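You operate a simulated robot arm through the tools that you are given. There is no shell and no other tool.

The job below is to be done with a simulated robot arm. You get a single attempt, and the scene is never put back.

Task
Punch the orange report at the margin named on its cover.
Fine: one stroke, fingers out of the slot, lever back up; the report ends in the jogging cradle.

Only the result counts: the job must be done as asked and must still hold three seconds after the hand-in. Knocking over, shifting, dropping, spilling or breaking anything else fails it. A push-on lid holds only when it is set on centred and level and pressed home; a screw cap is set on level and turned clockwise until tight.

Robot
A 6-joint arm with a two-finger gripper, fixed in place. Base frame: the origin is on the floor under the middle of its stand, x ahead of it, y to its left, z up; the work surface is at about z = 860. Readings come in mm, rad, newtons and seconds.
It reaches about 1417 mm from its shoulder. Its first joint turns from -2.897 to 2.897 rad. Payload 3.43 kg.
Tool frame: the origin (TCP) lies between the finger pads and is the grasp point; the fingertips stand 20 mm ahead of it; z points along the fingers, y is the line along which they close. The gripper opens to 190 mm; its body begins 248 mm behind the TCP.
Orientation is that of the tool frame in the base frame, as a unit quaternion [x, y, z, w]. With the fingers straight down and closing along the base's y, the tool's x points along the base's -x, its y along +y and its z along -z.

Tools
- The arm moves only by the tool step_arm. Its argument "targets" is a list of rows, each a list of 3 entries, a list of its own where there are three numbers: the shift along the tool's x, y, z in units of 20 mm (1.0 is 20 mm), then the turn, a rotation vector about the tool's x, y, z in units of 6 degrees (1.0 is 6 degrees), then the finger opening in mm, from 0 to 190. In form: [[[x, y, z], [ax, ay, az], claw], ...]. A call has 1 to 20 rows; each row shifts and turns the commanded pose from where the row before left it, along the tool's axes as they then stand. A call with a number of a shift or a turn outside -1 to 1 is refused whole. Rows are played at 5 a second. More than 50 mm and 0.15 rad between two rows, or a gripper value outside its range, and nothing of the call is played. Where a pose cannot be reached the arm comes as near as it can. A force on the tool above 40 N (or 10 N above the force at the start of the call, whichever is more), or a blocked arm, ends the call early, and 0.2 s more pass. The fingers move at their own pace (about 153 mm/s each) and stop on an object; they squeeze with about 21 N. The grip force told is the motor's: it shows also when the fingers shut on nothing. Time passes only in rows, and 0.2 s behind the last, so rows that do not move let the fingers close. It gives the time, the measured TCP pose, the force on the tool (base axes), the opening and the grip force at its end, in the units of the frame above (readings bear some noise), with the torque about the TCP (base axes, N m) and any sound that the robot's microphone picked up, and new pictures: "show" is both (left out), scene, wrist or none.
- Cameras (640 x 400 px; columns grow to the right, rows downward): "scene" is fixed at [62.9, -633, 1706.2]; the picture's right is [0.57, -0.82, 0.00], its down [-0.56, -0.38, -0.74] and it looks along [0.61, 0.42, -0.67] (base axes); focal length 275 px, centre (320, 200). "wrist" rides on the gripper at [70, -8, -288] in the tool frame; the picture's right is [0.12, 0.99, 0.00], its down [-0.96, 0.12, -0.25] and it looks along [-0.24, 0.03, 0.97] (tool axes); focal length 261 px, centre (320, 200). There is no depth. A picture from a camera that has moved, and an enlarged one, comes with that camera's place and axes in the base frame and with its lens. The place of the scene camera against the robot may be out by one fixed shift of up to 25 mm in any direction.
- raise_lower(by): moves the trunk up (or, below 0, down) by that many mm; the arm rides with it, the base frame stays. It gives what a move gives, with no picture.
- enlarge(camera, box): a new picture of the part [left, top, right, bottom] of that camera's present view, enlarged. It takes no simulated time.
- hand_in(): hands the job in; it is judged then, once.

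Nothing tells you positions but the pictures and the camera data. Unless the task says otherwise, let go and move clear before handing in.

The tools are called after "Emit:" by a JSON object that holds its "name" and its "arguments". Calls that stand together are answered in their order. step_arm: Moves the arm, as the interface text tells. Its arguments: {"type":"object","properties":{"targets":{"type":"array","items":{"type":"array"}},"show":{"type":"string","enum":["both","scene","wrist","none"]}},"required":["targets"]} The other tools are called the same way: raise_lower (by) moves the trunk up or down; enlarge (camera, box) takes an enlarged picture of a part of a camera's view; hand_in () hands the job in.

At the start:

```text
time: 0.0
eef_pos: [655.2, -40.8, 1434.2]
ee_rot: [0.0, 1.0, -0.001, 0.0]
ft_force: [-0.9, -0.3, -0.5]
torque: [0.03, -0.02, -0.03]
finger_gap: 189.9
grip_force: 0.1
trunk travel left (down, up): [-375.0, 65.0]
```

scene: 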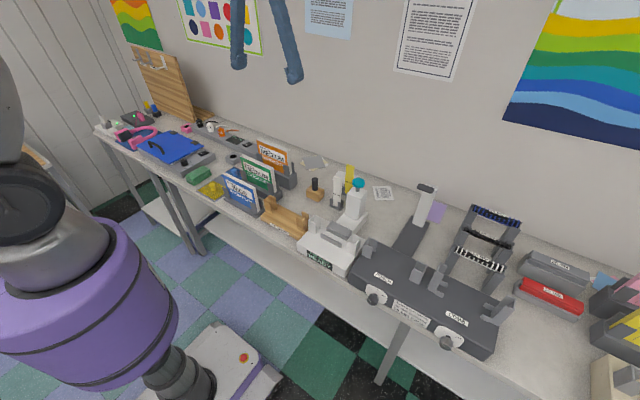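
wrist: 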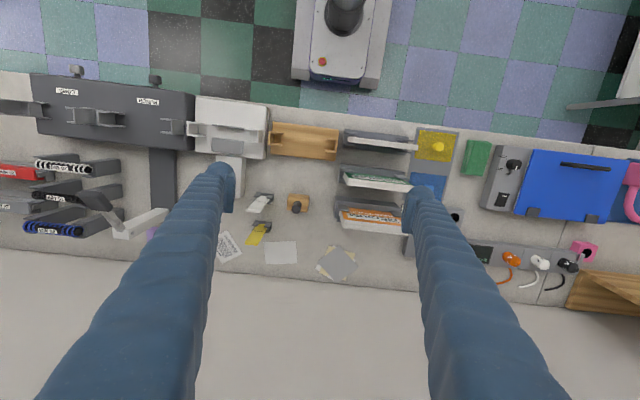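

I see a bench with three reports (blue, green, orange) in a rack, a wooden cradle, a white punch and a dark binding machine. I'll enlarge the pictures to read the labels first.

Emit:
{"name": "enlarge", "arguments": {"camera": "scene", "box": [200, 120, 320, 220]}}

Emit:
{"name": "enlarge", "arguments": {"camera": "scene", "box": [260, 160, 400, 280]}}

Emit:
{"name": "enlarge", "arguments": {"camera": "scene", "box": [340, 170, 520, 360]}}

Emit:
{"name": "enlarge", "arguments": {"camera": "wrist", "box": [180, 80, 440, 290]}}

Emit:
{"name": "enlarge", "arguments": {"camera": "wrist", "box": [0, 60, 270, 250]}}

```text
4.00 times, centred on (260, 170) of scene
camera zoom: at [62.9, -633.0, 1706.2], right [0.57, -0.82, 0.0], down [-0.56, -0.38, -0.74], along [0.61, 0.42, -0.67], focal length 1102 px, centre (560, 320)
```

zoom: 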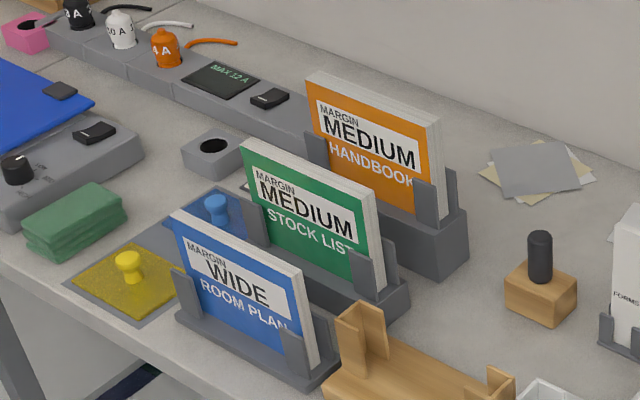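

```text
3.33 times, centred on (330, 220) of scene
camera zoom: at [62.9, -633.0, 1706.2], right [0.57, -0.82, 0.0], down [-0.56, -0.38, -0.74], along [0.61, 0.42, -0.67], focal length 918 px, centre (287, 133)
```

zoom: 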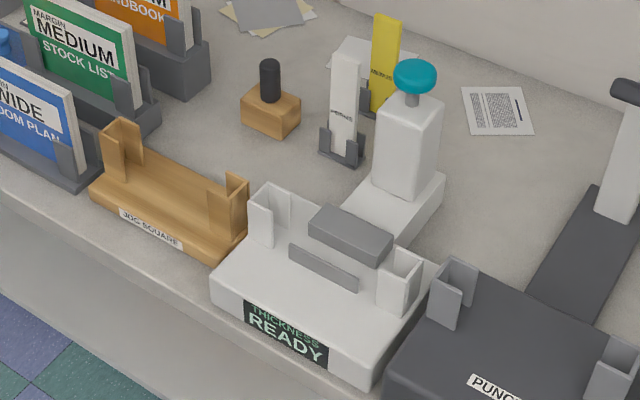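

```text
2.11 times, centred on (430, 265) of scene
camera zoom: at [62.9, -633.0, 1706.2], right [0.57, -0.82, 0.0], down [-0.56, -0.38, -0.74], along [0.61, 0.42, -0.67], focal length 580 px, centre (88, 63)
```

zoom: 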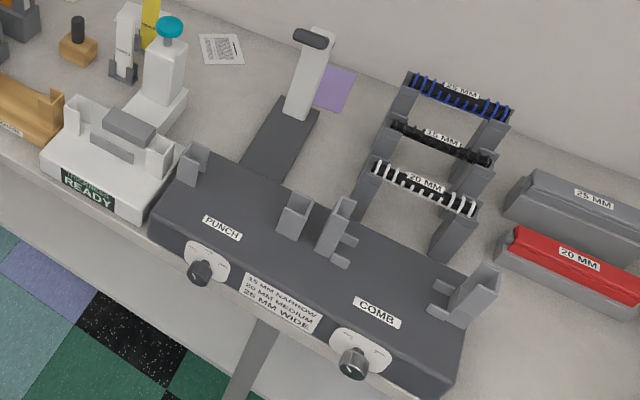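

```text
1.90 times, centred on (310, 185) of wrist
camera zoom: at [584.5, -49.8, 1722.7], right [-0.12, 0.99, 0.0], down [0.96, 0.12, 0.25], along [0.24, 0.03, -0.97], focal length 496 px, centre (339, 229)
```

zoom: 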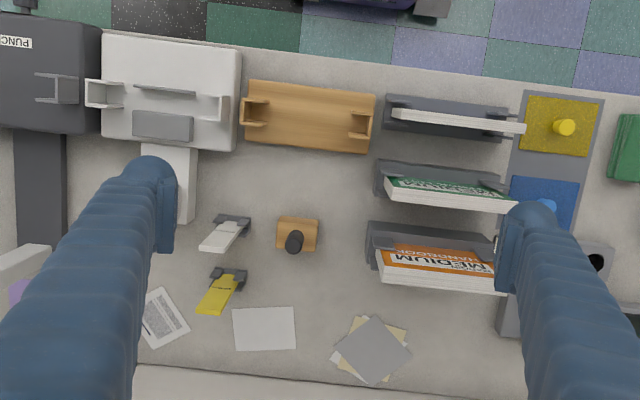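

```text
2.11 times, centred on (135, 155) of wrist
camera zoom: at [584.5, -49.8, 1722.7], right [-0.12, 0.99, 0.0], down [0.96, 0.12, 0.25], along [0.24, 0.03, -0.97], focal length 549 px, centre (710, 295)
```

zoom: 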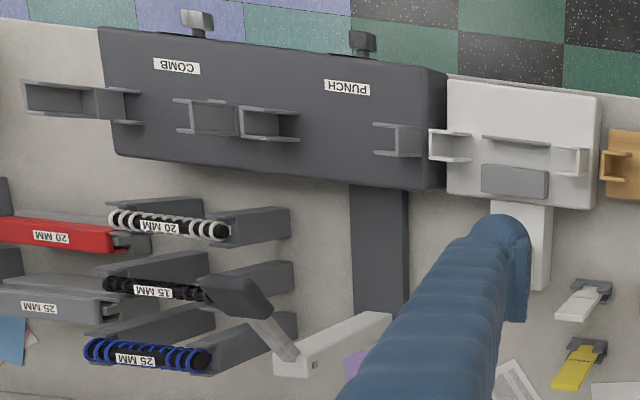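

Emit:
{"name": "enlarge", "arguments": {"camera": "scene", "box": [340, 250, 440, 340]}}

Emit:
{"name": "enlarge", "arguments": {"camera": "scene", "box": [350, 170, 450, 270]}}

Emit:
{"name": "enlarge", "arguments": {"camera": "scene", "box": [390, 270, 490, 360]}}

Emit:
{"name": "enlarge", "arguments": {"camera": "scene", "box": [290, 0, 490, 100]}}

Emit:
{"name": "enlarge", "arguments": {"camera": "scene", "box": [80, 80, 260, 190]}}

```text
4.44 times, centred on (390, 295) of scene
camera zoom: at [62.9, -633.0, 1706.2], right [0.57, -0.82, 0.0], down [-0.56, -0.38, -0.74], along [0.61, 0.42, -0.67], focal length 1224 px, centre (9, -222)
```

zoom: 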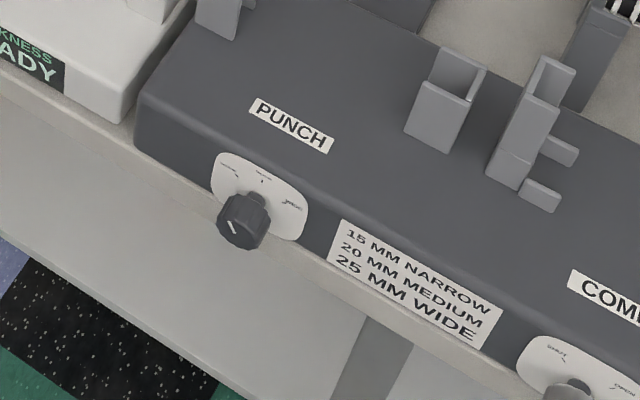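

```text
4.00 times, centred on (400, 220) of scene
camera zoom: at [62.9, -633.0, 1706.2], right [0.57, -0.82, 0.0], down [-0.56, -0.38, -0.74], along [0.61, 0.42, -0.67], focal length 1102 px, centre (0, 120)
```

zoom: 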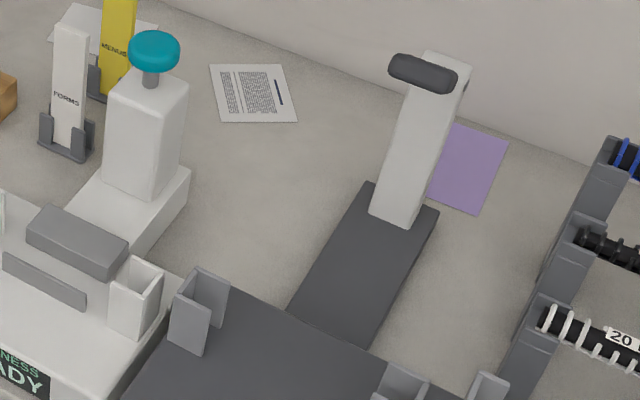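

```text
4.44 times, centred on (440, 315) of scene
camera zoom: at [62.9, -633.0, 1706.2], right [0.57, -0.82, 0.0], down [-0.56, -0.38, -0.74], along [0.61, 0.42, -0.67], focal length 1224 px, centre (-213, -311)
```

zoom: 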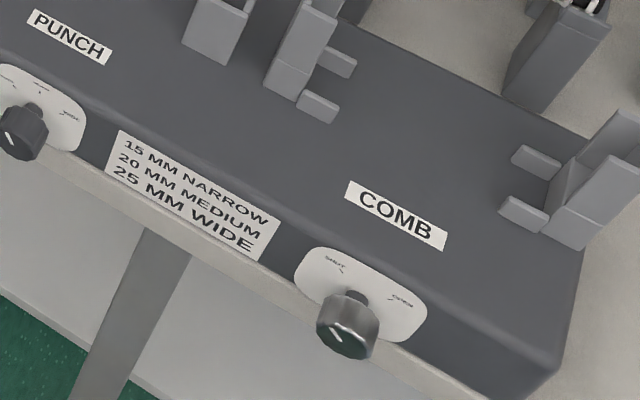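

```text
3.20 times, centred on (390, 50) of scene
camera zoom: at [62.9, -633.0, 1706.2], right [0.57, -0.82, 0.0], down [-0.56, -0.38, -0.74], along [0.61, 0.42, -0.67], focal length 881 px, centre (96, 680)
```

zoom: 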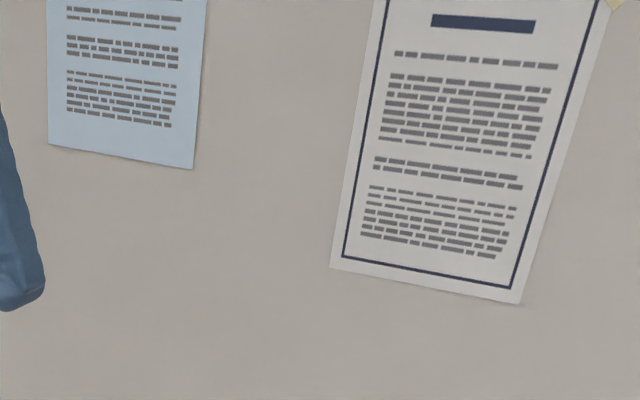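

```text
3.56 times, centred on (170, 135) of scene
camera zoom: at [62.9, -633.0, 1706.2], right [0.57, -0.82, 0.0], down [-0.56, -0.38, -0.74], along [0.61, 0.42, -0.67], focal length 979 px, centre (853, 431)
```

zoom: 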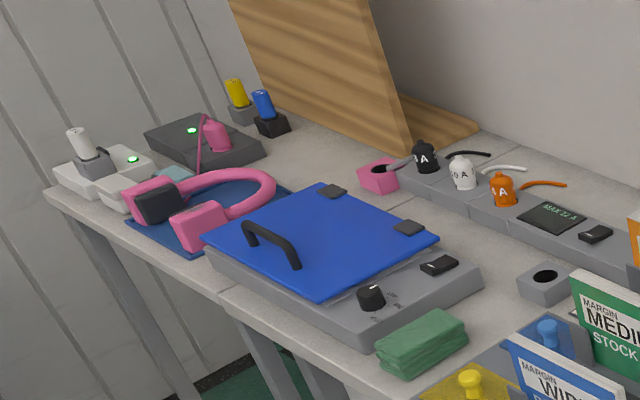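

I have the rough layout: the orange report (margin MEDIUM) near (795, 117), its top at about z 1090. The punch slot is near (610, -550), the lever handle near (789, -529, 1160), the punch dial near (493, -528, 927), and the jogging cradle near (606, -97). I'll move over to see the dial face from the front before touching anything.

Emit:
{"name": "step_arm", "arguments": {"targets": [[[0.6, -1, 0.3], [0, 0, 0], 190], [[0.6, -1, 0.3], [0, 0, 0], 190], [[0.6, -1, 0.3], [0, 0, 0], 190], [[0.6, -1, 0.3], [0, 0, 0], 190], [[0.6, -1, 0.3], [0, 0, 0], 190], [[0.6, -1, 0.3], [0, 0, 0], 190], [[0.6, -1, 0.3], [0, 0, 0], 190], [[0.6, -1, 0.3], [0, 0, 0], 190], [[0.6, -1, 0.3], [0, 0, 0], 190], [[0.6, -1, 0.3], [0, 0, 0], 190], [[0.6, -1, 0.3], [0, 0, 0], 190], [[0.6, -1, 0.3], [0, 0, 0], 190], [[0.6, -1, 0.3], [0, 0, 0], 190], [[0.6, -1, 0.3], [0, 0, 0], 190], [[0.6, -1, 0.3], [0, 0, 0], 190], [[0.6, -1, 0.3], [0, 0, 0], 190], [[0.6, -1, 0.3], [0, 0, 0], 190], [[0.6, -1, 0.3], [0, 0, 0], 190], [[0.6, -1, 0.3], [0, 0, 0], 190], [[0.6, -1, 0.3], [0, 0, 0], 190]]}}

```text
time: 4.2
eef_pos: [411.0, -441.3, 1313.7]
ee_rot: [0.0, 1.0, 0.0, 0.0]
ft_force: [0.7, -0.7, -0.5]
torque: [0.05, -0.01, 0.01]
finger_gap: 189.9
grip_force: 0.1
trunk travel left (down, up): [-375.0, 65.0]
camera wrist: at [341.0, -450.4, 1601.3], right [-0.12, 0.99, 0.0], down [0.96, 0.12, 0.25], along [0.25, 0.03, -0.97], focal length 261 px, centre (320, 200)
```

scene: 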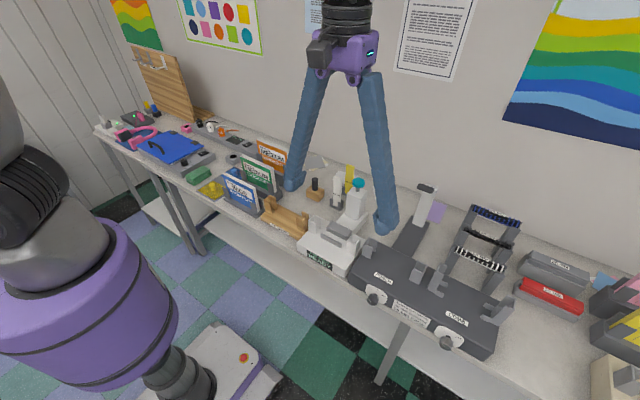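
wrist: 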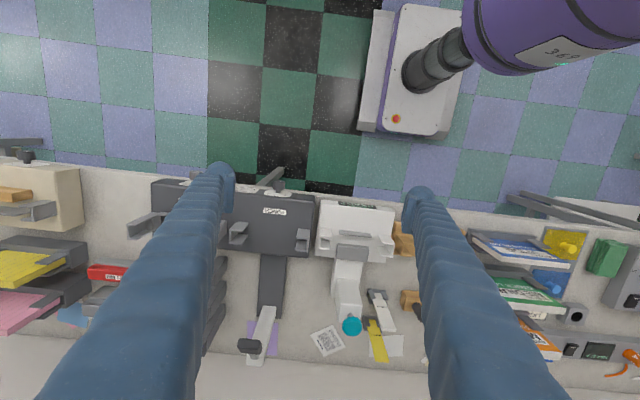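

The dial is below and in front of the machine. I'll tilt the tool forward to look at the front panel.

Emit:
{"name": "step_arm", "arguments": {"targets": [[[0.5, -0.45, 0.2], [0, -0.75, 0], 190], [[0.5, -0.45, 0.2], [0, -0.75, 0], 190], [[0.5, -0.45, 0.2], [0, -0.75, 0], 190], [[0.5, -0.45, 0.2], [0, -0.75, 0], 190], [[0.5, -0.45, 0.2], [0, -0.75, 0], 190], [[0.5, -0.45, 0.2], [0, -0.75, 0], 190], [[0.5, -0.45, 0.2], [0, -0.75, 0], 190], [[0.5, -0.45, 0.2], [0, -0.75, 0], 190], [[0.5, -0.45, 0.2], [0, -0.75, 0], 190], [[0.5, -0.45, 0.2], [0, -0.75, 0], 190]]}}

```text
time: 6.4
eef_pos: [334.3, -532.9, 1247.5]
ee_rot: [0.0, 0.923, -0.001, 0.384]
ft_force: [0.2, -0.9, -1.1]
torque: [0.06, -0.05, 0.03]
finger_gap: 189.9
grip_force: 0.0
trunk travel left (down, up): [-375.0, 65.0]
camera wrist: at [80.6, -541.5, 1400.9], right [-0.08, 0.99, -0.08], down [0.5, 0.12, 0.86], along [0.86, 0.03, -0.51], focal length 261 px, centre (320, 200)
```

scene: 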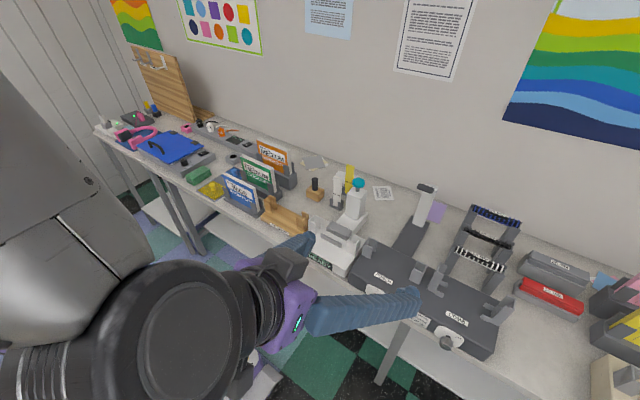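
wrist: 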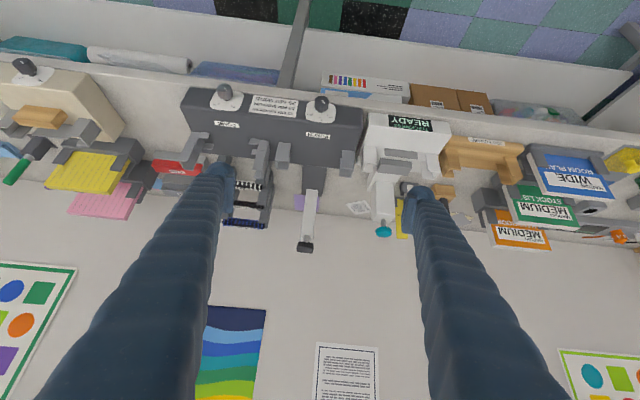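

Emit:
{"name": "enlarge", "arguments": {"camera": "wrist", "box": [290, 80, 350, 130]}}

Emit:
{"name": "enlarge", "arguments": {"camera": "wrist", "box": [180, 70, 380, 260]}}

Emit:
{"name": "enlarge", "arguments": {"camera": "wrist", "box": [360, 90, 620, 260]}}

```text
8.00 times, centred on (320, 105) of wrist
camera zoom: at [80.6, -541.5, 1400.9], right [-0.08, 0.99, -0.08], down [0.5, 0.12, 0.86], along [0.86, 0.03, -0.51], focal length 2085 px, centre (320, 960)
```

zoom: 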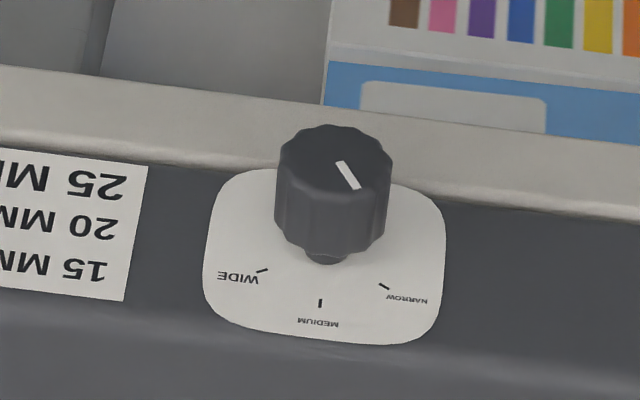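

```text
2.11 times, centred on (280, 165) of wrist
camera zoom: at [80.6, -541.5, 1400.9], right [-0.08, 0.99, -0.08], down [0.5, 0.12, 0.86], along [0.86, 0.03, -0.51], focal length 549 px, centre (404, 274)
```

zoom: 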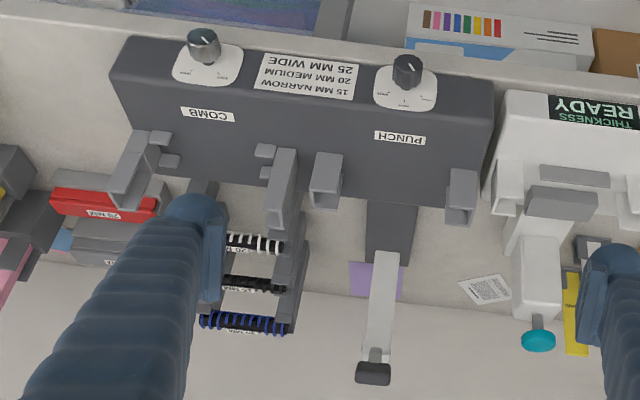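

```text
2.35 times, centred on (490, 175) of wrist
camera zoom: at [80.6, -541.5, 1400.9], right [-0.08, 0.99, -0.08], down [0.5, 0.12, 0.86], along [0.86, 0.03, -0.51], focal length 613 px, centre (-80, 259)
```

zoom: 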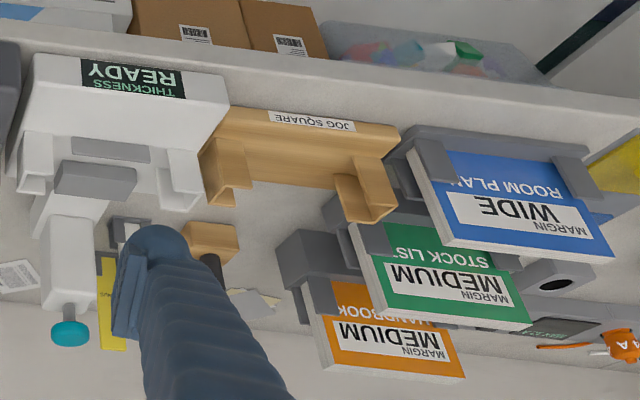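

The dial reads NARROW and has to go to MEDIUM (straight up). I'll lower the trunk and level the tool for a close, head-on view of the knob.

Emit:
{"name": "raise_lower", "arguments": {"by": -250}}

Emit:
{"name": "step_arm", "arguments": {"targets": [[[0, 0, 0], [0, -0.75, 0], 190], [[0, 0, 0], [0, -0.75, 0], 190], [[0, 0, 0], [0, -0.75, 0], 190], [[0, 0, 0], [0, -0.75, 0], 190], [[0, 0, 0], [0, -0.75, 0], 190], [[0, 0, 0], [0, -0.75, 0], 190], [[0, 0, 0], [0, 0, 0], 190]]}}

```text
time: 9.0
eef_pos: [334.1, -532.7, 998.8]
ee_rot: [0.0, 0.924, 0.0, 0.384]
ft_force: [-0.4, -0.9, 0.0]
torque: [-0.02, 0.02, -0.01]
finger_gap: 190.0
grip_force: 0.1
trunk travel left (down, up): [-125.0, 315.0]
```

```text
time: 10.6
eef_pos: [334.6, -530.9, 996.8]
ee_rot: [0.0, 0.809, 0.0, 0.588]
ft_force: [0.0, -0.5, -0.2]
torque: [0.01, -0.05, 0.05]
finger_gap: 190.0
grip_force: 0.1
trunk travel left (down, up): [-125.0, 315.0]
camera wrist: at [39.1, -540.6, 1019.3], right [-0.04, 0.99, -0.11], down [0.06, 0.11, 0.99], along [1.0, 0.03, -0.06], focal length 261 px, centre (320, 200)
```

scene: 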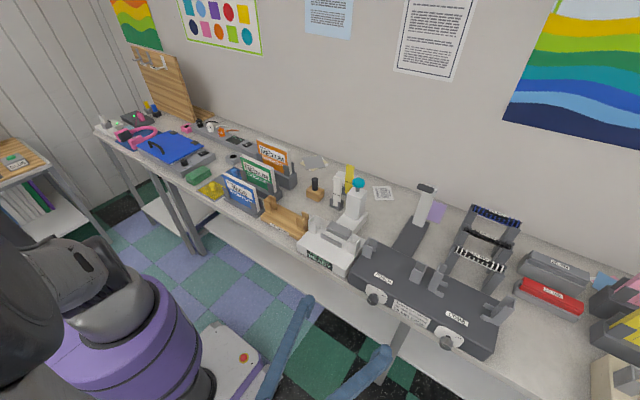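
wrist: 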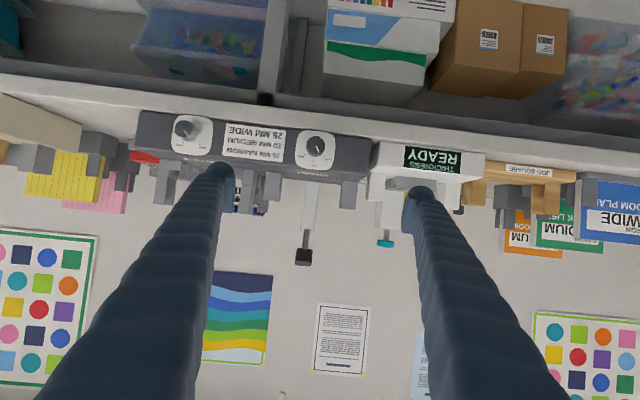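

Emit:
{"name": "enlarge", "arguments": {"camera": "wrist", "box": [285, 120, 345, 180]}}

Emit:
{"name": "enlarge", "arguments": {"camera": "wrist", "box": [120, 90, 380, 270]}}

Emit:
{"name": "enlarge", "arguments": {"camera": "wrist", "box": [360, 130, 640, 270]}}

```text
6.67 times, centred on (315, 150) of wrist
camera zoom: at [39.1, -540.6, 1019.3], right [-0.04, 0.99, -0.11], down [0.06, 0.11, 0.99], along [1.0, 0.03, -0.06], focal length 1738 px, centre (353, 533)
```

zoom: 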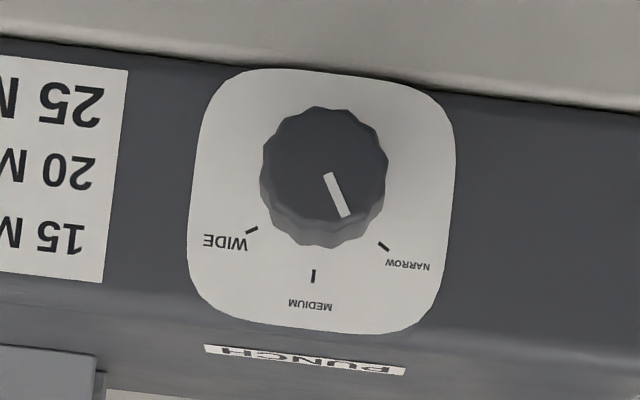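

```text
2.22 times, centred on (250, 180) of wrist
camera zoom: at [39.1, -540.6, 1019.3], right [-0.04, 0.99, -0.11], down [0.06, 0.11, 0.99], along [1.0, 0.03, -0.06], focal length 579 px, centre (476, 244)
```

zoom: 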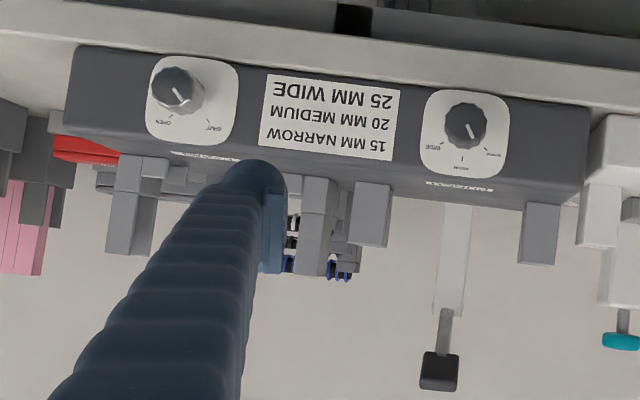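

```text
2.29 times, centred on (500, 200) of wrist
camera zoom: at [39.1, -540.6, 1019.3], right [-0.04, 0.99, -0.11], down [0.06, 0.11, 0.99], along [1.0, 0.03, -0.06], focal length 596 px, centre (-91, 200)
```

zoom: 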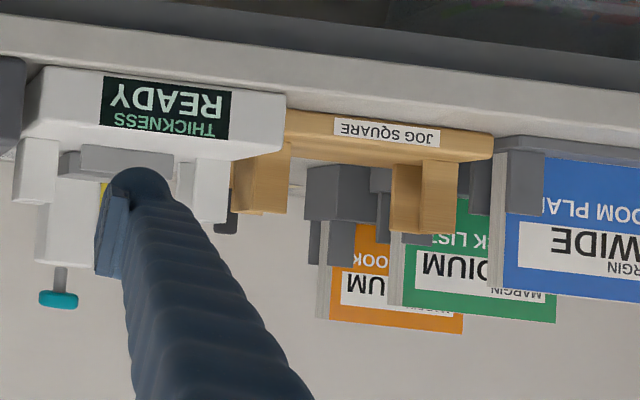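

Emit:
{"name": "enlarge", "arguments": {"camera": "wrist", "box": [303, 133, 329, 163]}}

Emit:
{"name": "enlarge", "arguments": {"camera": "wrist", "box": [165, 110, 225, 160]}}

```text
13.33 times, centred on (316, 148) of wrist
camera zoom: at [39.1, -540.6, 1019.3], right [-0.04, 0.99, -0.11], down [0.06, 0.11, 0.99], along [1.0, 0.03, -0.06], focal length 3475 px, centre (373, 893)
```

zoom: 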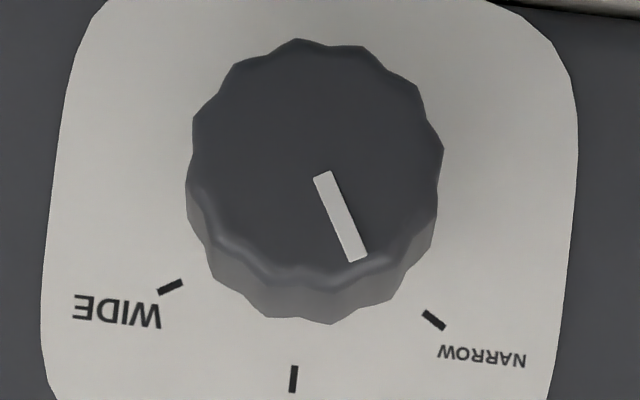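

```text
8.00 times, centred on (195, 135) of wrist
camera zoom: at [39.1, -540.6, 1019.3], right [-0.04, 0.99, -0.11], down [0.06, 0.11, 0.99], along [1.0, 0.03, -0.06], focal length 2085 px, centre (1320, 720)
```

zoom: 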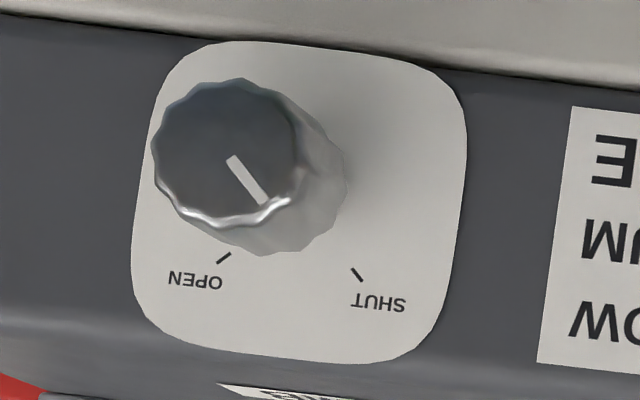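

The knob face is at about (481, -545, 899), 32 mm across. Its pointer is about 30° to the NARROW side of MEDIUM, so it needs about 30° clockwise as seen from the front. I'll level the tool and line up with the knob axis.

Emit:
{"name": "step_arm", "arguments": {"targets": [[[0, 0, 0], [0, -1, 0], 120], [[0, 0, 0], [0, -1, 0], 120], [[0, 0, 0], [0, -1, 0], 120], [[0.98, -0.14, 0.6], [0, 0, 0], 120], [[0.98, -0.14, 0.6], [0, 0, 0], 120], [[0.98, -0.14, 0.6], [0, 0, 0], 120], [[0.98, -0.14, 0.6], [0, 0, 0], 120], [[0.98, -0.14, 0.6], [0, 0, 0], 120], [[0, 0, 0], [0, 0, 0], 120]]}}

```text
time: 12.6
eef_pos: [383.1, -622.0, 943.5]
ee_rot: [0.0, 0.708, 0.004, 0.706]
ft_force: [0.4, -0.4, -0.2]
torque: [0.0, -0.03, 0.05]
finger_gap: 120.2
grip_force: 0.0
out of reach, approached as far as the arm can: row 2, 3, 4, 5, 6, 7, 8
trunk travel left (down, up): [-125.0, 315.0]
camera wrist: at [95.3, -632.3, 873.3], right [-0.01, 0.99, -0.11], down [-0.25, 0.11, 0.96], along [0.97, 0.03, 0.24], focal length 261 px, centre (320, 200)
```

scene: 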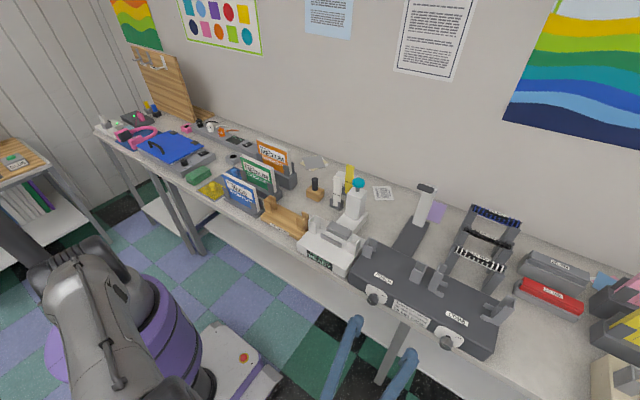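
wrist: 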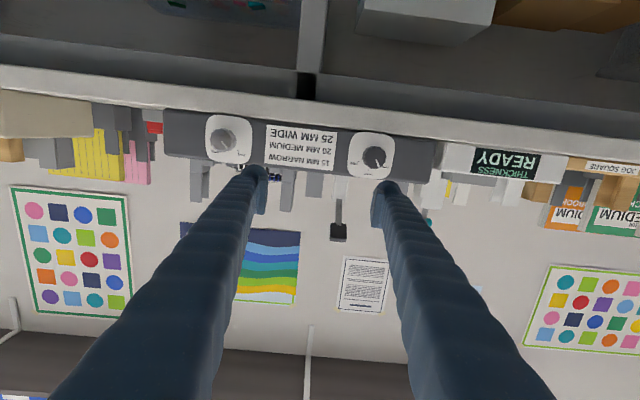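

Horizontal approach is beyond the arm's near limit here. I'll turn the tool straight down instead and pinch the knob from above, turning about the knob's axis.

Emit:
{"name": "step_arm", "arguments": {"targets": [[[0, 0, 0], [0, 1, 0], 120], [[0, 0, 0], [0, 1, 0], 120], [[0, 0, 0], [0, 1, 0], 120], [[0, 0, 0], [0, 1, 0], 120], [[0, 0, 0], [0, 1, 0], 120], [[0, 0, 0], [0, 1, 0], 120], [[0, 0, 0], [0, 1, 0], 120], [[0, 0, 0], [0, 1, 0], 120], [[0, 0, 0], [0, 1, 0], 120], [[0, 0, 0], [0, 1, 0], 120], [[0, 0, 0], [0, 1, 0], 120], [[0, 0, 0], [0, 1, 0], 120], [[0, 0, 0], [0, 1, 0], 120], [[0, 0, 0], [0, 1, 0], 120], [[0, 0, 0], [0, 1, 0], 120], [[0, 0, 0], [0, 0, 0], 120]]}}

```text
time: 16.0
eef_pos: [384.5, -621.8, 943.8]
ee_rot: [0.0, 1.0, 0.0, -0.001]
ft_force: [0.1, 0.9, -0.1]
torque: [-0.02, 0.05, 0.03]
finger_gap: 120.1
grip_force: 0.0
trunk travel left (down, up): [-125.0, 315.0]
camera wrist: at [314.3, -630.9, 1232.5], right [-0.12, 0.99, 0.0], down [0.96, 0.12, 0.25], along [0.24, 0.03, -0.97], focal length 261 px, centre (320, 200)
```

scene: 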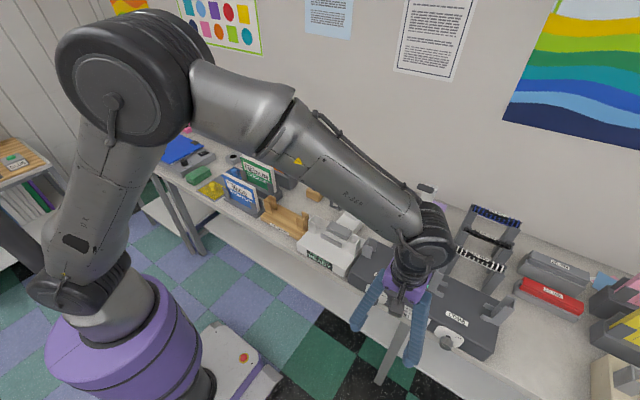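
wrist: 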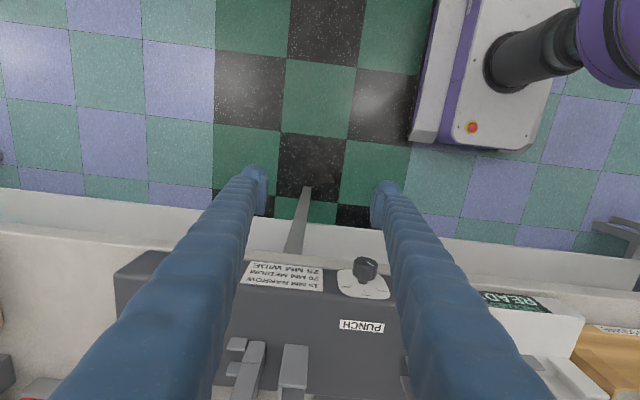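

Emit:
{"name": "step_arm", "arguments": {"targets": [[[0, 0.96, 0], [0, 0, 0], 70], [[0, 0.96, 0], [0, 0, 0], 70], [[0, 0.96, 0], [0, 0, 0], 70], [[0, 0.96, 0], [0, 0, 0], 70], [[-0.7, 0, 0], [0, 0, 0], 70], [[-0.7, 0, 0], [0, 0, 0], 70], [[-0.7, 0, 0], [0, 0, 0], 70], [[-0.7, 0, 0], [0, 0, 0], 70], [[-0.7, 0, 0], [0, 0, 0], 70], [[-0.7, 0, 0], [0, 0, 0], 70], [[0, 0, 0], [0, 0, 0], 70]]}}

```text
time: 18.4
eef_pos: [467.2, -543.8, 944.6]
ee_rot: [0.001, 1.0, 0.0, 0.0]
ft_force: [0.2, -0.2, -0.2]
torque: [0.0, 0.03, 0.01]
finger_gap: 69.9
grip_force: 0.0
trunk travel left (down, up): [-125.0, 315.0]
camera wrist: at [397.0, -552.7, 1231.8], right [-0.12, 0.99, 0.0], down [0.96, 0.12, 0.25], along [0.24, 0.03, -0.97], focal length 261 px, centre (320, 200)
```

scene: 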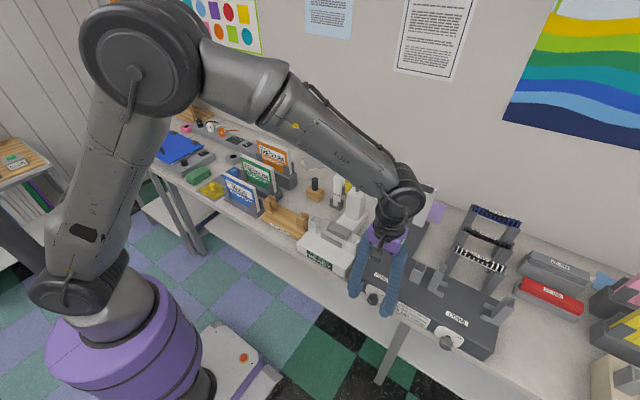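
wrist: 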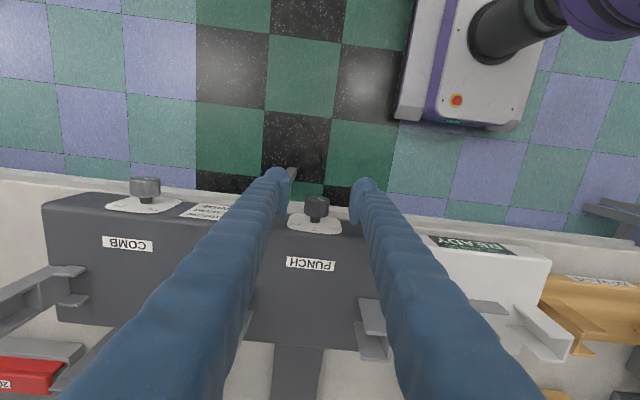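

Emit:
{"name": "enlarge", "arguments": {"camera": "wrist", "box": [260, 150, 380, 250]}}

```text
4.00 times, centred on (320, 200) of wrist
camera zoom: at [397.0, -552.7, 1231.8], right [-0.12, 0.99, 0.0], down [0.96, 0.12, 0.25], along [0.24, 0.03, -0.97], focal length 1043 px, centre (320, 200)
```

zoom: 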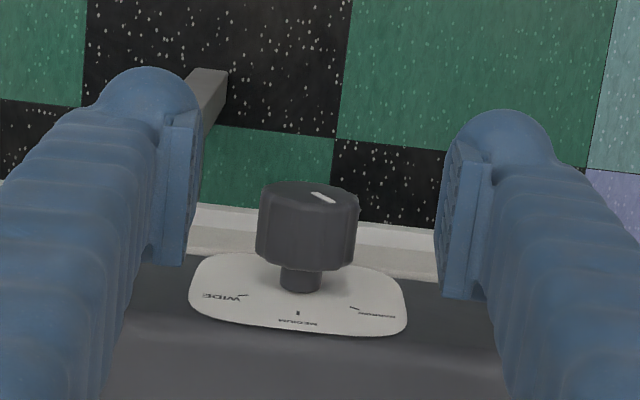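

The knob body spans x 470–497, centre (484, -546, 899), 32 mm across. I'll pre-tilt the tool by 15°, lower it around the knob, then close.

Emit:
{"name": "step_arm", "arguments": {"targets": [[[-0.84, -0.1, 0], [0, 0, 0], 70], [[0, 0, 0], [0.833, 0, 0], 70], [[0, 0, 0], [0.833, 0, 0], 70], [[0, 0, 0], [0.834, 0, 0], 70], [[0, 0.194, 0.724], [0, 0, 0], 70], [[0, 0.194, 0.724], [0, 0, 0], 70], [[0, 0.194, 0.724], [0, 0, 0], 70], [[0, 0, 0], [0, 0, 0], 70]]}}

Emit:
{"name": "enlarge", "arguments": {"camera": "wrist", "box": [260, 150, 380, 250]}}

```text
time: 20.2
eef_pos: [485.0, -545.0, 899.9]
ee_rot: [0.0, 0.991, -0.13, 0.001]
ft_force: [-0.6, 0.3, -0.7]
torque: [-0.01, 0.03, 0.01]
finger_gap: 69.9
grip_force: 0.1
trunk travel left (down, up): [-125.0, 315.0]
camera wrist: at [414.0, -479.7, 1179.0], right [-0.12, 0.96, -0.26], down [0.96, 0.18, 0.21], along [0.24, -0.22, -0.94], focal length 261 px, centre (320, 200)
```

scene: 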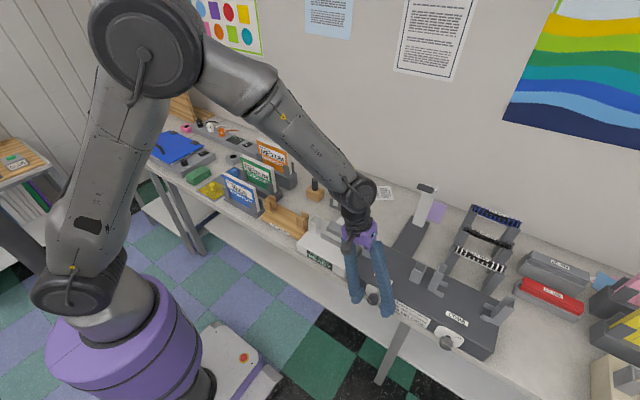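
wrist: 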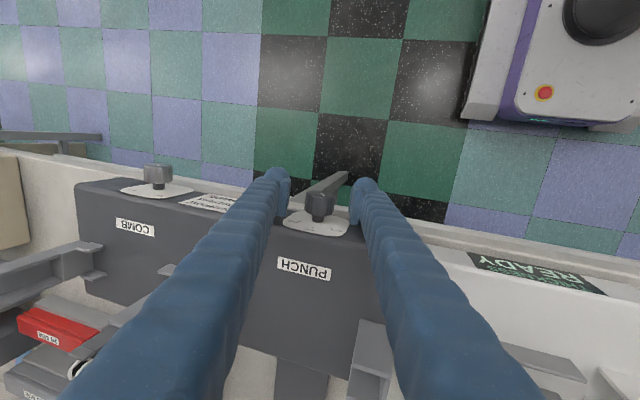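

```text
4.00 times, centred on (320, 200) of wrist
camera zoom: at [414.0, -479.7, 1179.0], right [-0.12, 0.96, -0.26], down [0.96, 0.18, 0.21], along [0.24, -0.22, -0.94], focal length 1043 px, centre (320, 200)
```

zoom: 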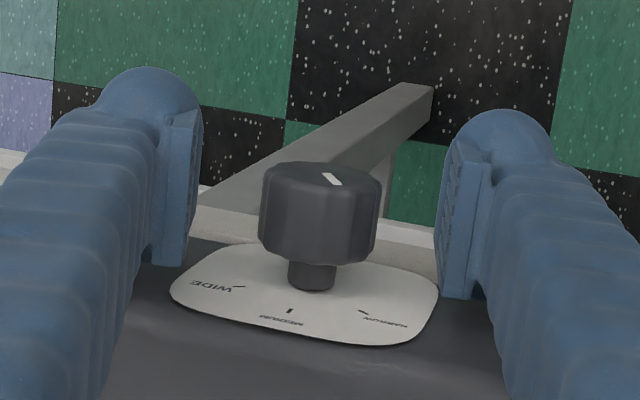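

Emit:
{"name": "step_arm", "arguments": {"targets": [[[0, 0, 0], [0, 0, 0], 40], [[0, 0, 0], [0, 0, 0], 25], [[0, 0, 0], [0, 0, 0], 20], [[0, 0, 0], [0, 0, 0], 20]], "show": "wrist"}}

Emit:
{"name": "enlarge", "arguments": {"camera": "wrist", "box": [260, 150, 380, 250]}}

```text
time: 21.2
eef_pos: [483.8, -543.9, 898.3]
ee_rot: [-0.001, 0.991, -0.131, -0.002]
ft_force: [-0.3, 8.3, -3.9]
torque: [-0.02, -0.13, 0.01]
finger_gap: 30.8
grip_force: 45.2
trunk travel left (down, up): [-125.0, 315.0]
camera wrist: at [414.0, -479.2, 1178.9], right [-0.12, 0.96, -0.26], down [0.96, 0.18, 0.21], along [0.24, -0.22, -0.94], focal length 261 px, centre (320, 200)
```

wrist: 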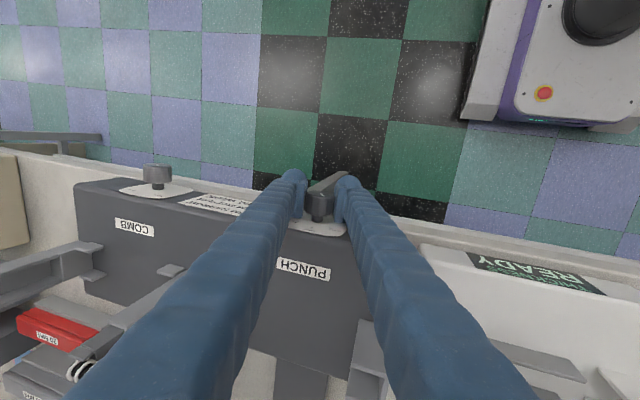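

```text
4.00 times, centred on (320, 200) of wrist
camera zoom: at [414.0, -479.2, 1178.9], right [-0.12, 0.96, -0.26], down [0.96, 0.18, 0.21], along [0.24, -0.22, -0.94], focal length 1043 px, centre (320, 200)
```

zoom: 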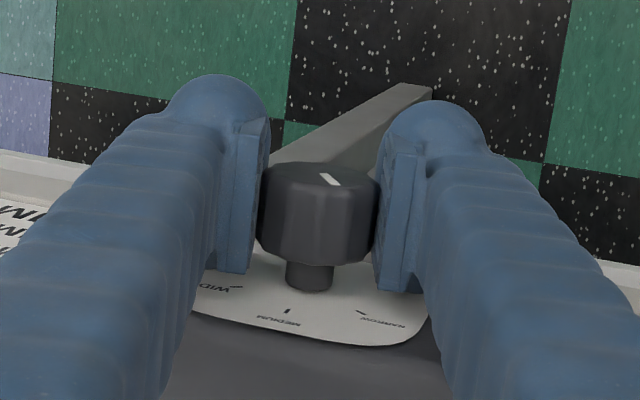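

The fingers hold the knob. Now I'll turn it about its axis by 30° toward MEDIUM.

Emit:
{"name": "step_arm", "arguments": {"targets": [[[0, 0.05, 0], [0, 0, 0], 20], [[0, 0, 0], [-0.5, 0, 0], 20], [[0, 0, 0], [-0.5, 0, 0], 20], [[0, 0, 0], [-0.5, 0, 0], 20], [[0, 0, 0], [-0.5, 0, 0], 20], [[0, 0, 0], [-0.5, 0, 0], 20], [[0, 0, 0], [-0.5, 0, 0], 20], [[0, 0, 0], [-0.5, 0, 0], 20], [[0, 0, 0], [-0.5, 0, 0], 20], [[0, 0, 0], [-0.5, 0, 0], 20], [[0, 0, 0], [-0.5, 0, 0], 20], [[0, 0, 0], [0, 0, 0], 20]], "show": "wrist"}}

Emit:
{"name": "enlarge", "arguments": {"camera": "wrist", "box": [260, 150, 380, 250]}}

```text
time: 23.8
eef_pos: [485.0, -545.0, 898.8]
ee_rot: [0.0, 0.991, 0.131, 0.0]
ft_force: [-4.8, 8.6, -3.1]
torque: [0.05, 0.3, 0.17]
finger_gap: 30.7
grip_force: 45.3
trunk travel left (down, up): [-125.0, 315.0]
camera wrist: at [414.2, -628.7, 1174.2], right [-0.12, 0.96, 0.26], down [0.96, 0.05, 0.27], along [0.24, 0.28, -0.93], focal length 261 px, centre (320, 200)
```

wrist: 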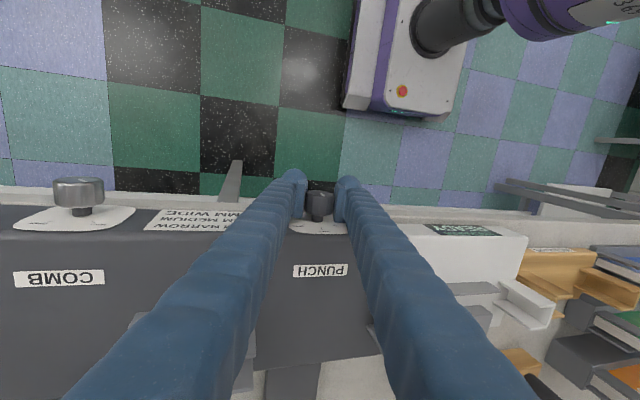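

```text
4.00 times, centred on (320, 200) of wrist
camera zoom: at [414.2, -628.7, 1174.2], right [-0.12, 0.96, 0.26], down [0.96, 0.05, 0.27], along [0.24, 0.28, -0.93], focal length 1043 px, centre (320, 200)
```

zoom: 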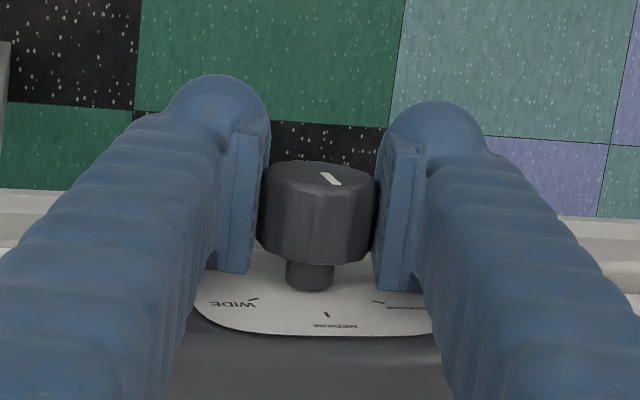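

Emit:
{"name": "step_arm", "arguments": {"targets": [[[0, 0, 0], [0, 0, 0], 40], [[0, 0, 0], [0, 0, 0], 70], [[0, 0, 0], [0, 0, 0], 80], [[0, 0, -1], [0, 0, 0], 80], [[0, 0, -1], [0, 0, 0], 80], [[0, 0, -1], [0, 0, 0], 80], [[0, 0, -1], [0.833, 0, 0], 80], [[1, 0, -0.5], [0.833, 0, 0], 100], [[1, 0, 0], [0.834, 0, 0], 150], [[1, 0, 0], [0, 0, 0], 190], [[1, 0, 0], [0, 0, 0], 190], [[1, 0, 0], [0, 0, 0], 190], [[1, 0, 0], [0, 0, 0], 190], [[1, 0, 0], [0, 0, 0], 190], [[1, 0, 0], [0, 0, 0], 190]], "show": "none"}}

Emit:
{"name": "step_arm", "arguments": {"targets": [[[0, 0.1, 0], [0, -1, 0], 190], [[0, 0.1, 0], [0, -1, 0], 190], [[0, 0.1, 0], [0, -1, 0], 190], [[0, 0.1, 0], [0, -1, 0], 190], [[0, 0.1, 0], [0, -1, 0], 190], [[0, 0.1, 0], [0, -1, 0], 190], [[0, 0.1, 0], [0, -1, 0], 190], [[0, 0, 0], [0, -1, 0], 190], [[0, 0, 0], [0, -1, 0], 190], [[0, 0, 0], [0, -1, 0], 190], [[0, 0, 0], [0, -0.5, 0], 190], [[0, 0, 0], [0, 0, 0], 190]]}}

```text
time: 27.0
eef_pos: [323.9, -567.0, 986.6]
ee_rot: [0.0, 1.0, 0.0, 0.0]
ft_force: [0.6, 0.5, 0.5]
torque: [0.0, 0.0, 0.01]
finger_gap: 190.0
grip_force: 0.1
trunk travel left (down, up): [-125.0, 315.0]
```

```text
time: 29.6
eef_pos: [324.4, -554.4, 986.5]
ee_rot: [0.0, 0.853, 0.0, 0.523]
ft_force: [0.1, 0.0, -0.6]
torque: [0.02, 0.0, 0.08]
finger_gap: 189.9
grip_force: 0.1
trunk travel left (down, up): [-125.0, 315.0]
camera wrist: at [35.5, -562.9, 1053.8], right [-0.05, 0.99, -0.11], down [0.22, 0.12, 0.97], along [0.97, 0.03, -0.22], focal length 261 px, centre (320, 200)
```

scene: 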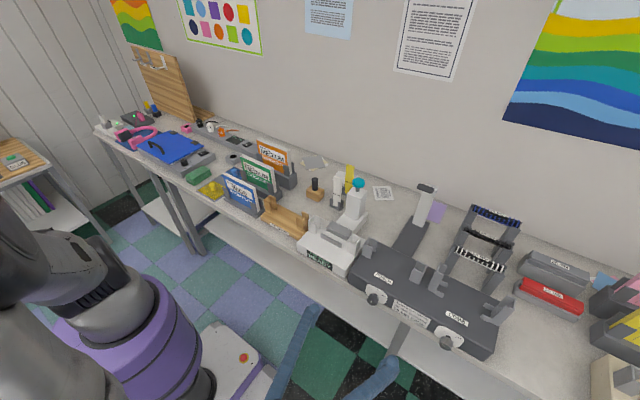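
wrist: 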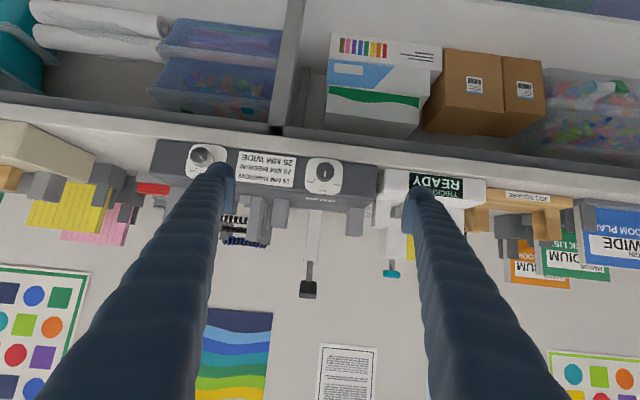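

Emit:
{"name": "enlarge", "arguments": {"camera": "wrist", "box": [310, 155, 340, 195]}}

Emit:
{"name": "enlarge", "arguments": {"camera": "wrist", "box": [230, 140, 390, 310]}}

Emit:
{"name": "enlarge", "arguments": {"camera": "wrist", "box": [370, 160, 640, 300]}}

```text
10.00 times, centred on (325, 175) of wrist
camera zoom: at [35.5, -562.9, 1053.8], right [-0.05, 0.99, -0.11], down [0.22, 0.12, 0.97], along [0.97, 0.03, -0.22], focal length 2606 px, centre (270, 450)
```

zoom: 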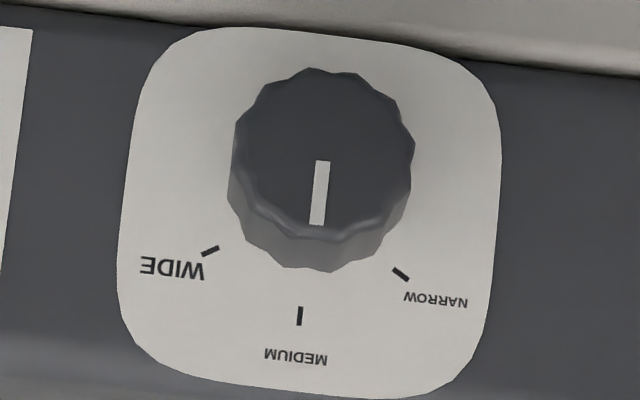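

```text
2.35 times, centred on (310, 225) of wrist
camera zoom: at [35.5, -562.9, 1053.8], right [-0.05, 0.99, -0.11], down [0.22, 0.12, 0.97], along [0.97, 0.03, -0.22], focal length 613 px, centre (344, 141)
```

zoom: 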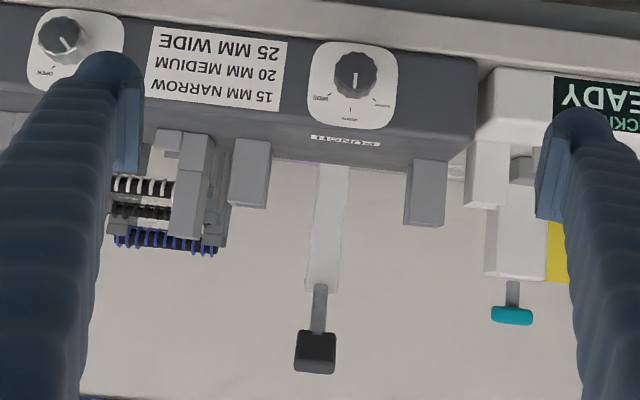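

```text
2.37 times, centred on (505, 230) of wrist
camera zoom: at [35.5, -562.9, 1053.8], right [-0.05, 0.99, -0.11], down [0.22, 0.12, 0.97], along [0.97, 0.03, -0.22], focal length 618 px, centre (-118, 129)
```

zoom: 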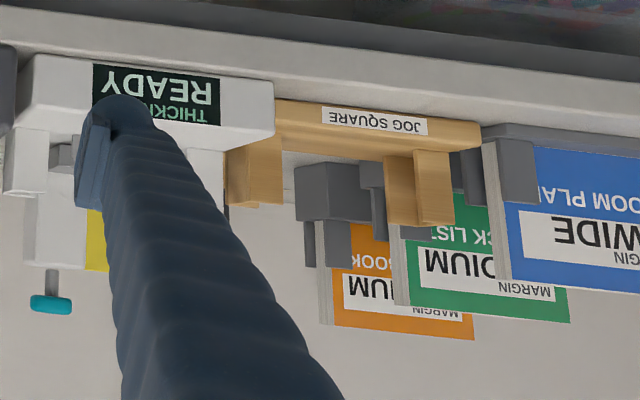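

The pointer now lines up with MEDIUM. Next I'll look at the punch slot from above to measure its guides.

Emit:
{"name": "raise_lower", "arguments": {"by": 170}}

Emit:
{"name": "step_arm", "arguments": {"targets": [[[0, 0, 0], [0, 1, 0], 190], [[0, 0, 0], [0, 1, 0], 190], [[0, 0, 0], [0, 1, 0], 190], [[0, 0, 0], [0, 1, 0], 190], [[0, 0, 0], [0, 1, 0], 190], [[0, 0, 0], [0, 1, 0], 190], [[0, 0, 0], [0, 1, 0], 190], [[0, 0, 0], [0, 1, 0], 190], [[0, 0, 0], [0, 1, 0], 190], [[0, 0, 0], [0, 1, 0], 190], [[-1, 0, 0], [0, 0.5, 0], 190], [[-1, 0, 0], [0, 0, 0], 190], [[-1, 0, 0], [0, 0, 0], 190], [[-1, 0, 0], [0, 0, 0], 190], [[-1, 0, 0], [0, 0, 0], 190], [[-1, 0, 0], [0, 0, 0], 190], [[-1, 0, 0], [0, 0, 0], 190], [[-1, 0, 0], [0, 0, 0], 190], [[-1, 0, 0], [0, 0, 0], 190], [[0, 0, 0], [0, 0, 0], 190]]}}

Emit:
{"name": "enlarge", "arguments": {"camera": "wrist", "box": [180, 130, 460, 330]}}

```text
time: 31.5
eef_pos: [324.8, -553.8, 1155.4]
ee_rot: [0.0, 0.853, 0.0, 0.523]
ft_force: [0.7, -0.1, -0.5]
torque: [0.0, 0.03, 0.02]
finger_gap: 189.9
grip_force: 0.1
trunk travel left (down, up): [-295.0, 145.0]
```

```text
time: 35.7
eef_pos: [503.3, -552.1, 1155.9]
ee_rot: [0.0, 1.0, 0.0, 0.0]
ft_force: [-0.1, 0.1, -0.2]
torque: [0.05, -0.05, -0.01]
finger_gap: 190.0
grip_force: 0.1
trunk travel left (down, up): [-295.0, 145.0]
camera wrist: at [434.6, -561.2, 1444.2], right [-0.12, 0.99, 0.0], down [0.96, 0.12, 0.25], along [0.25, 0.03, -0.97], focal length 261 px, centre (320, 200)
```

scene: 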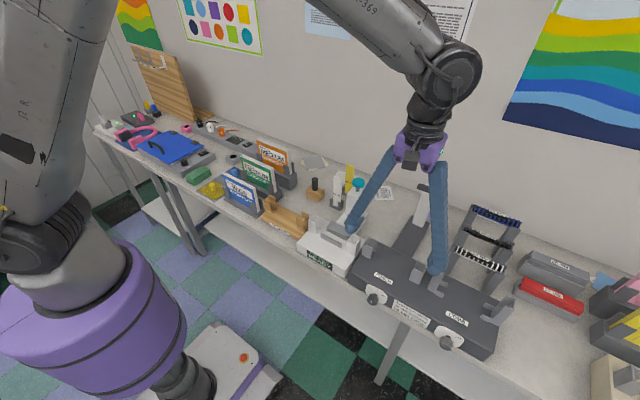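
wrist: 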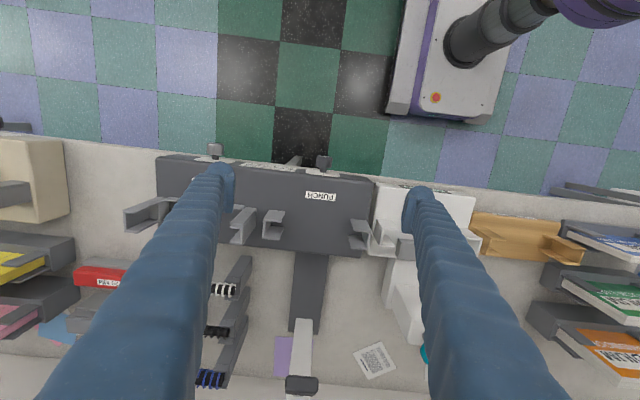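

```text
2.00 times, centred on (320, 230) of wrist
camera zoom: at [434.6, -561.2, 1444.2], right [-0.12, 0.99, 0.0], down [0.96, 0.12, 0.25], along [0.25, 0.03, -0.97], focal length 521 px, centre (320, 140)
```

zoom: 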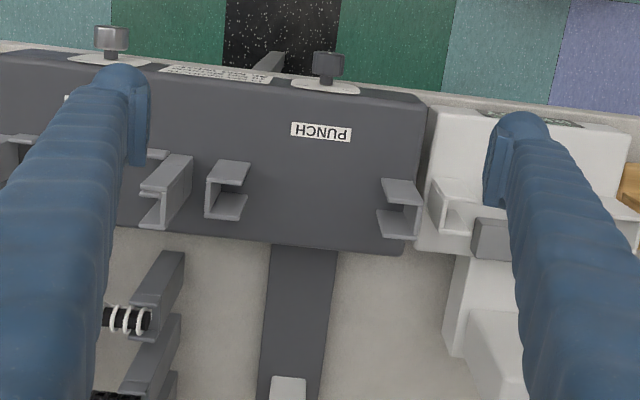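

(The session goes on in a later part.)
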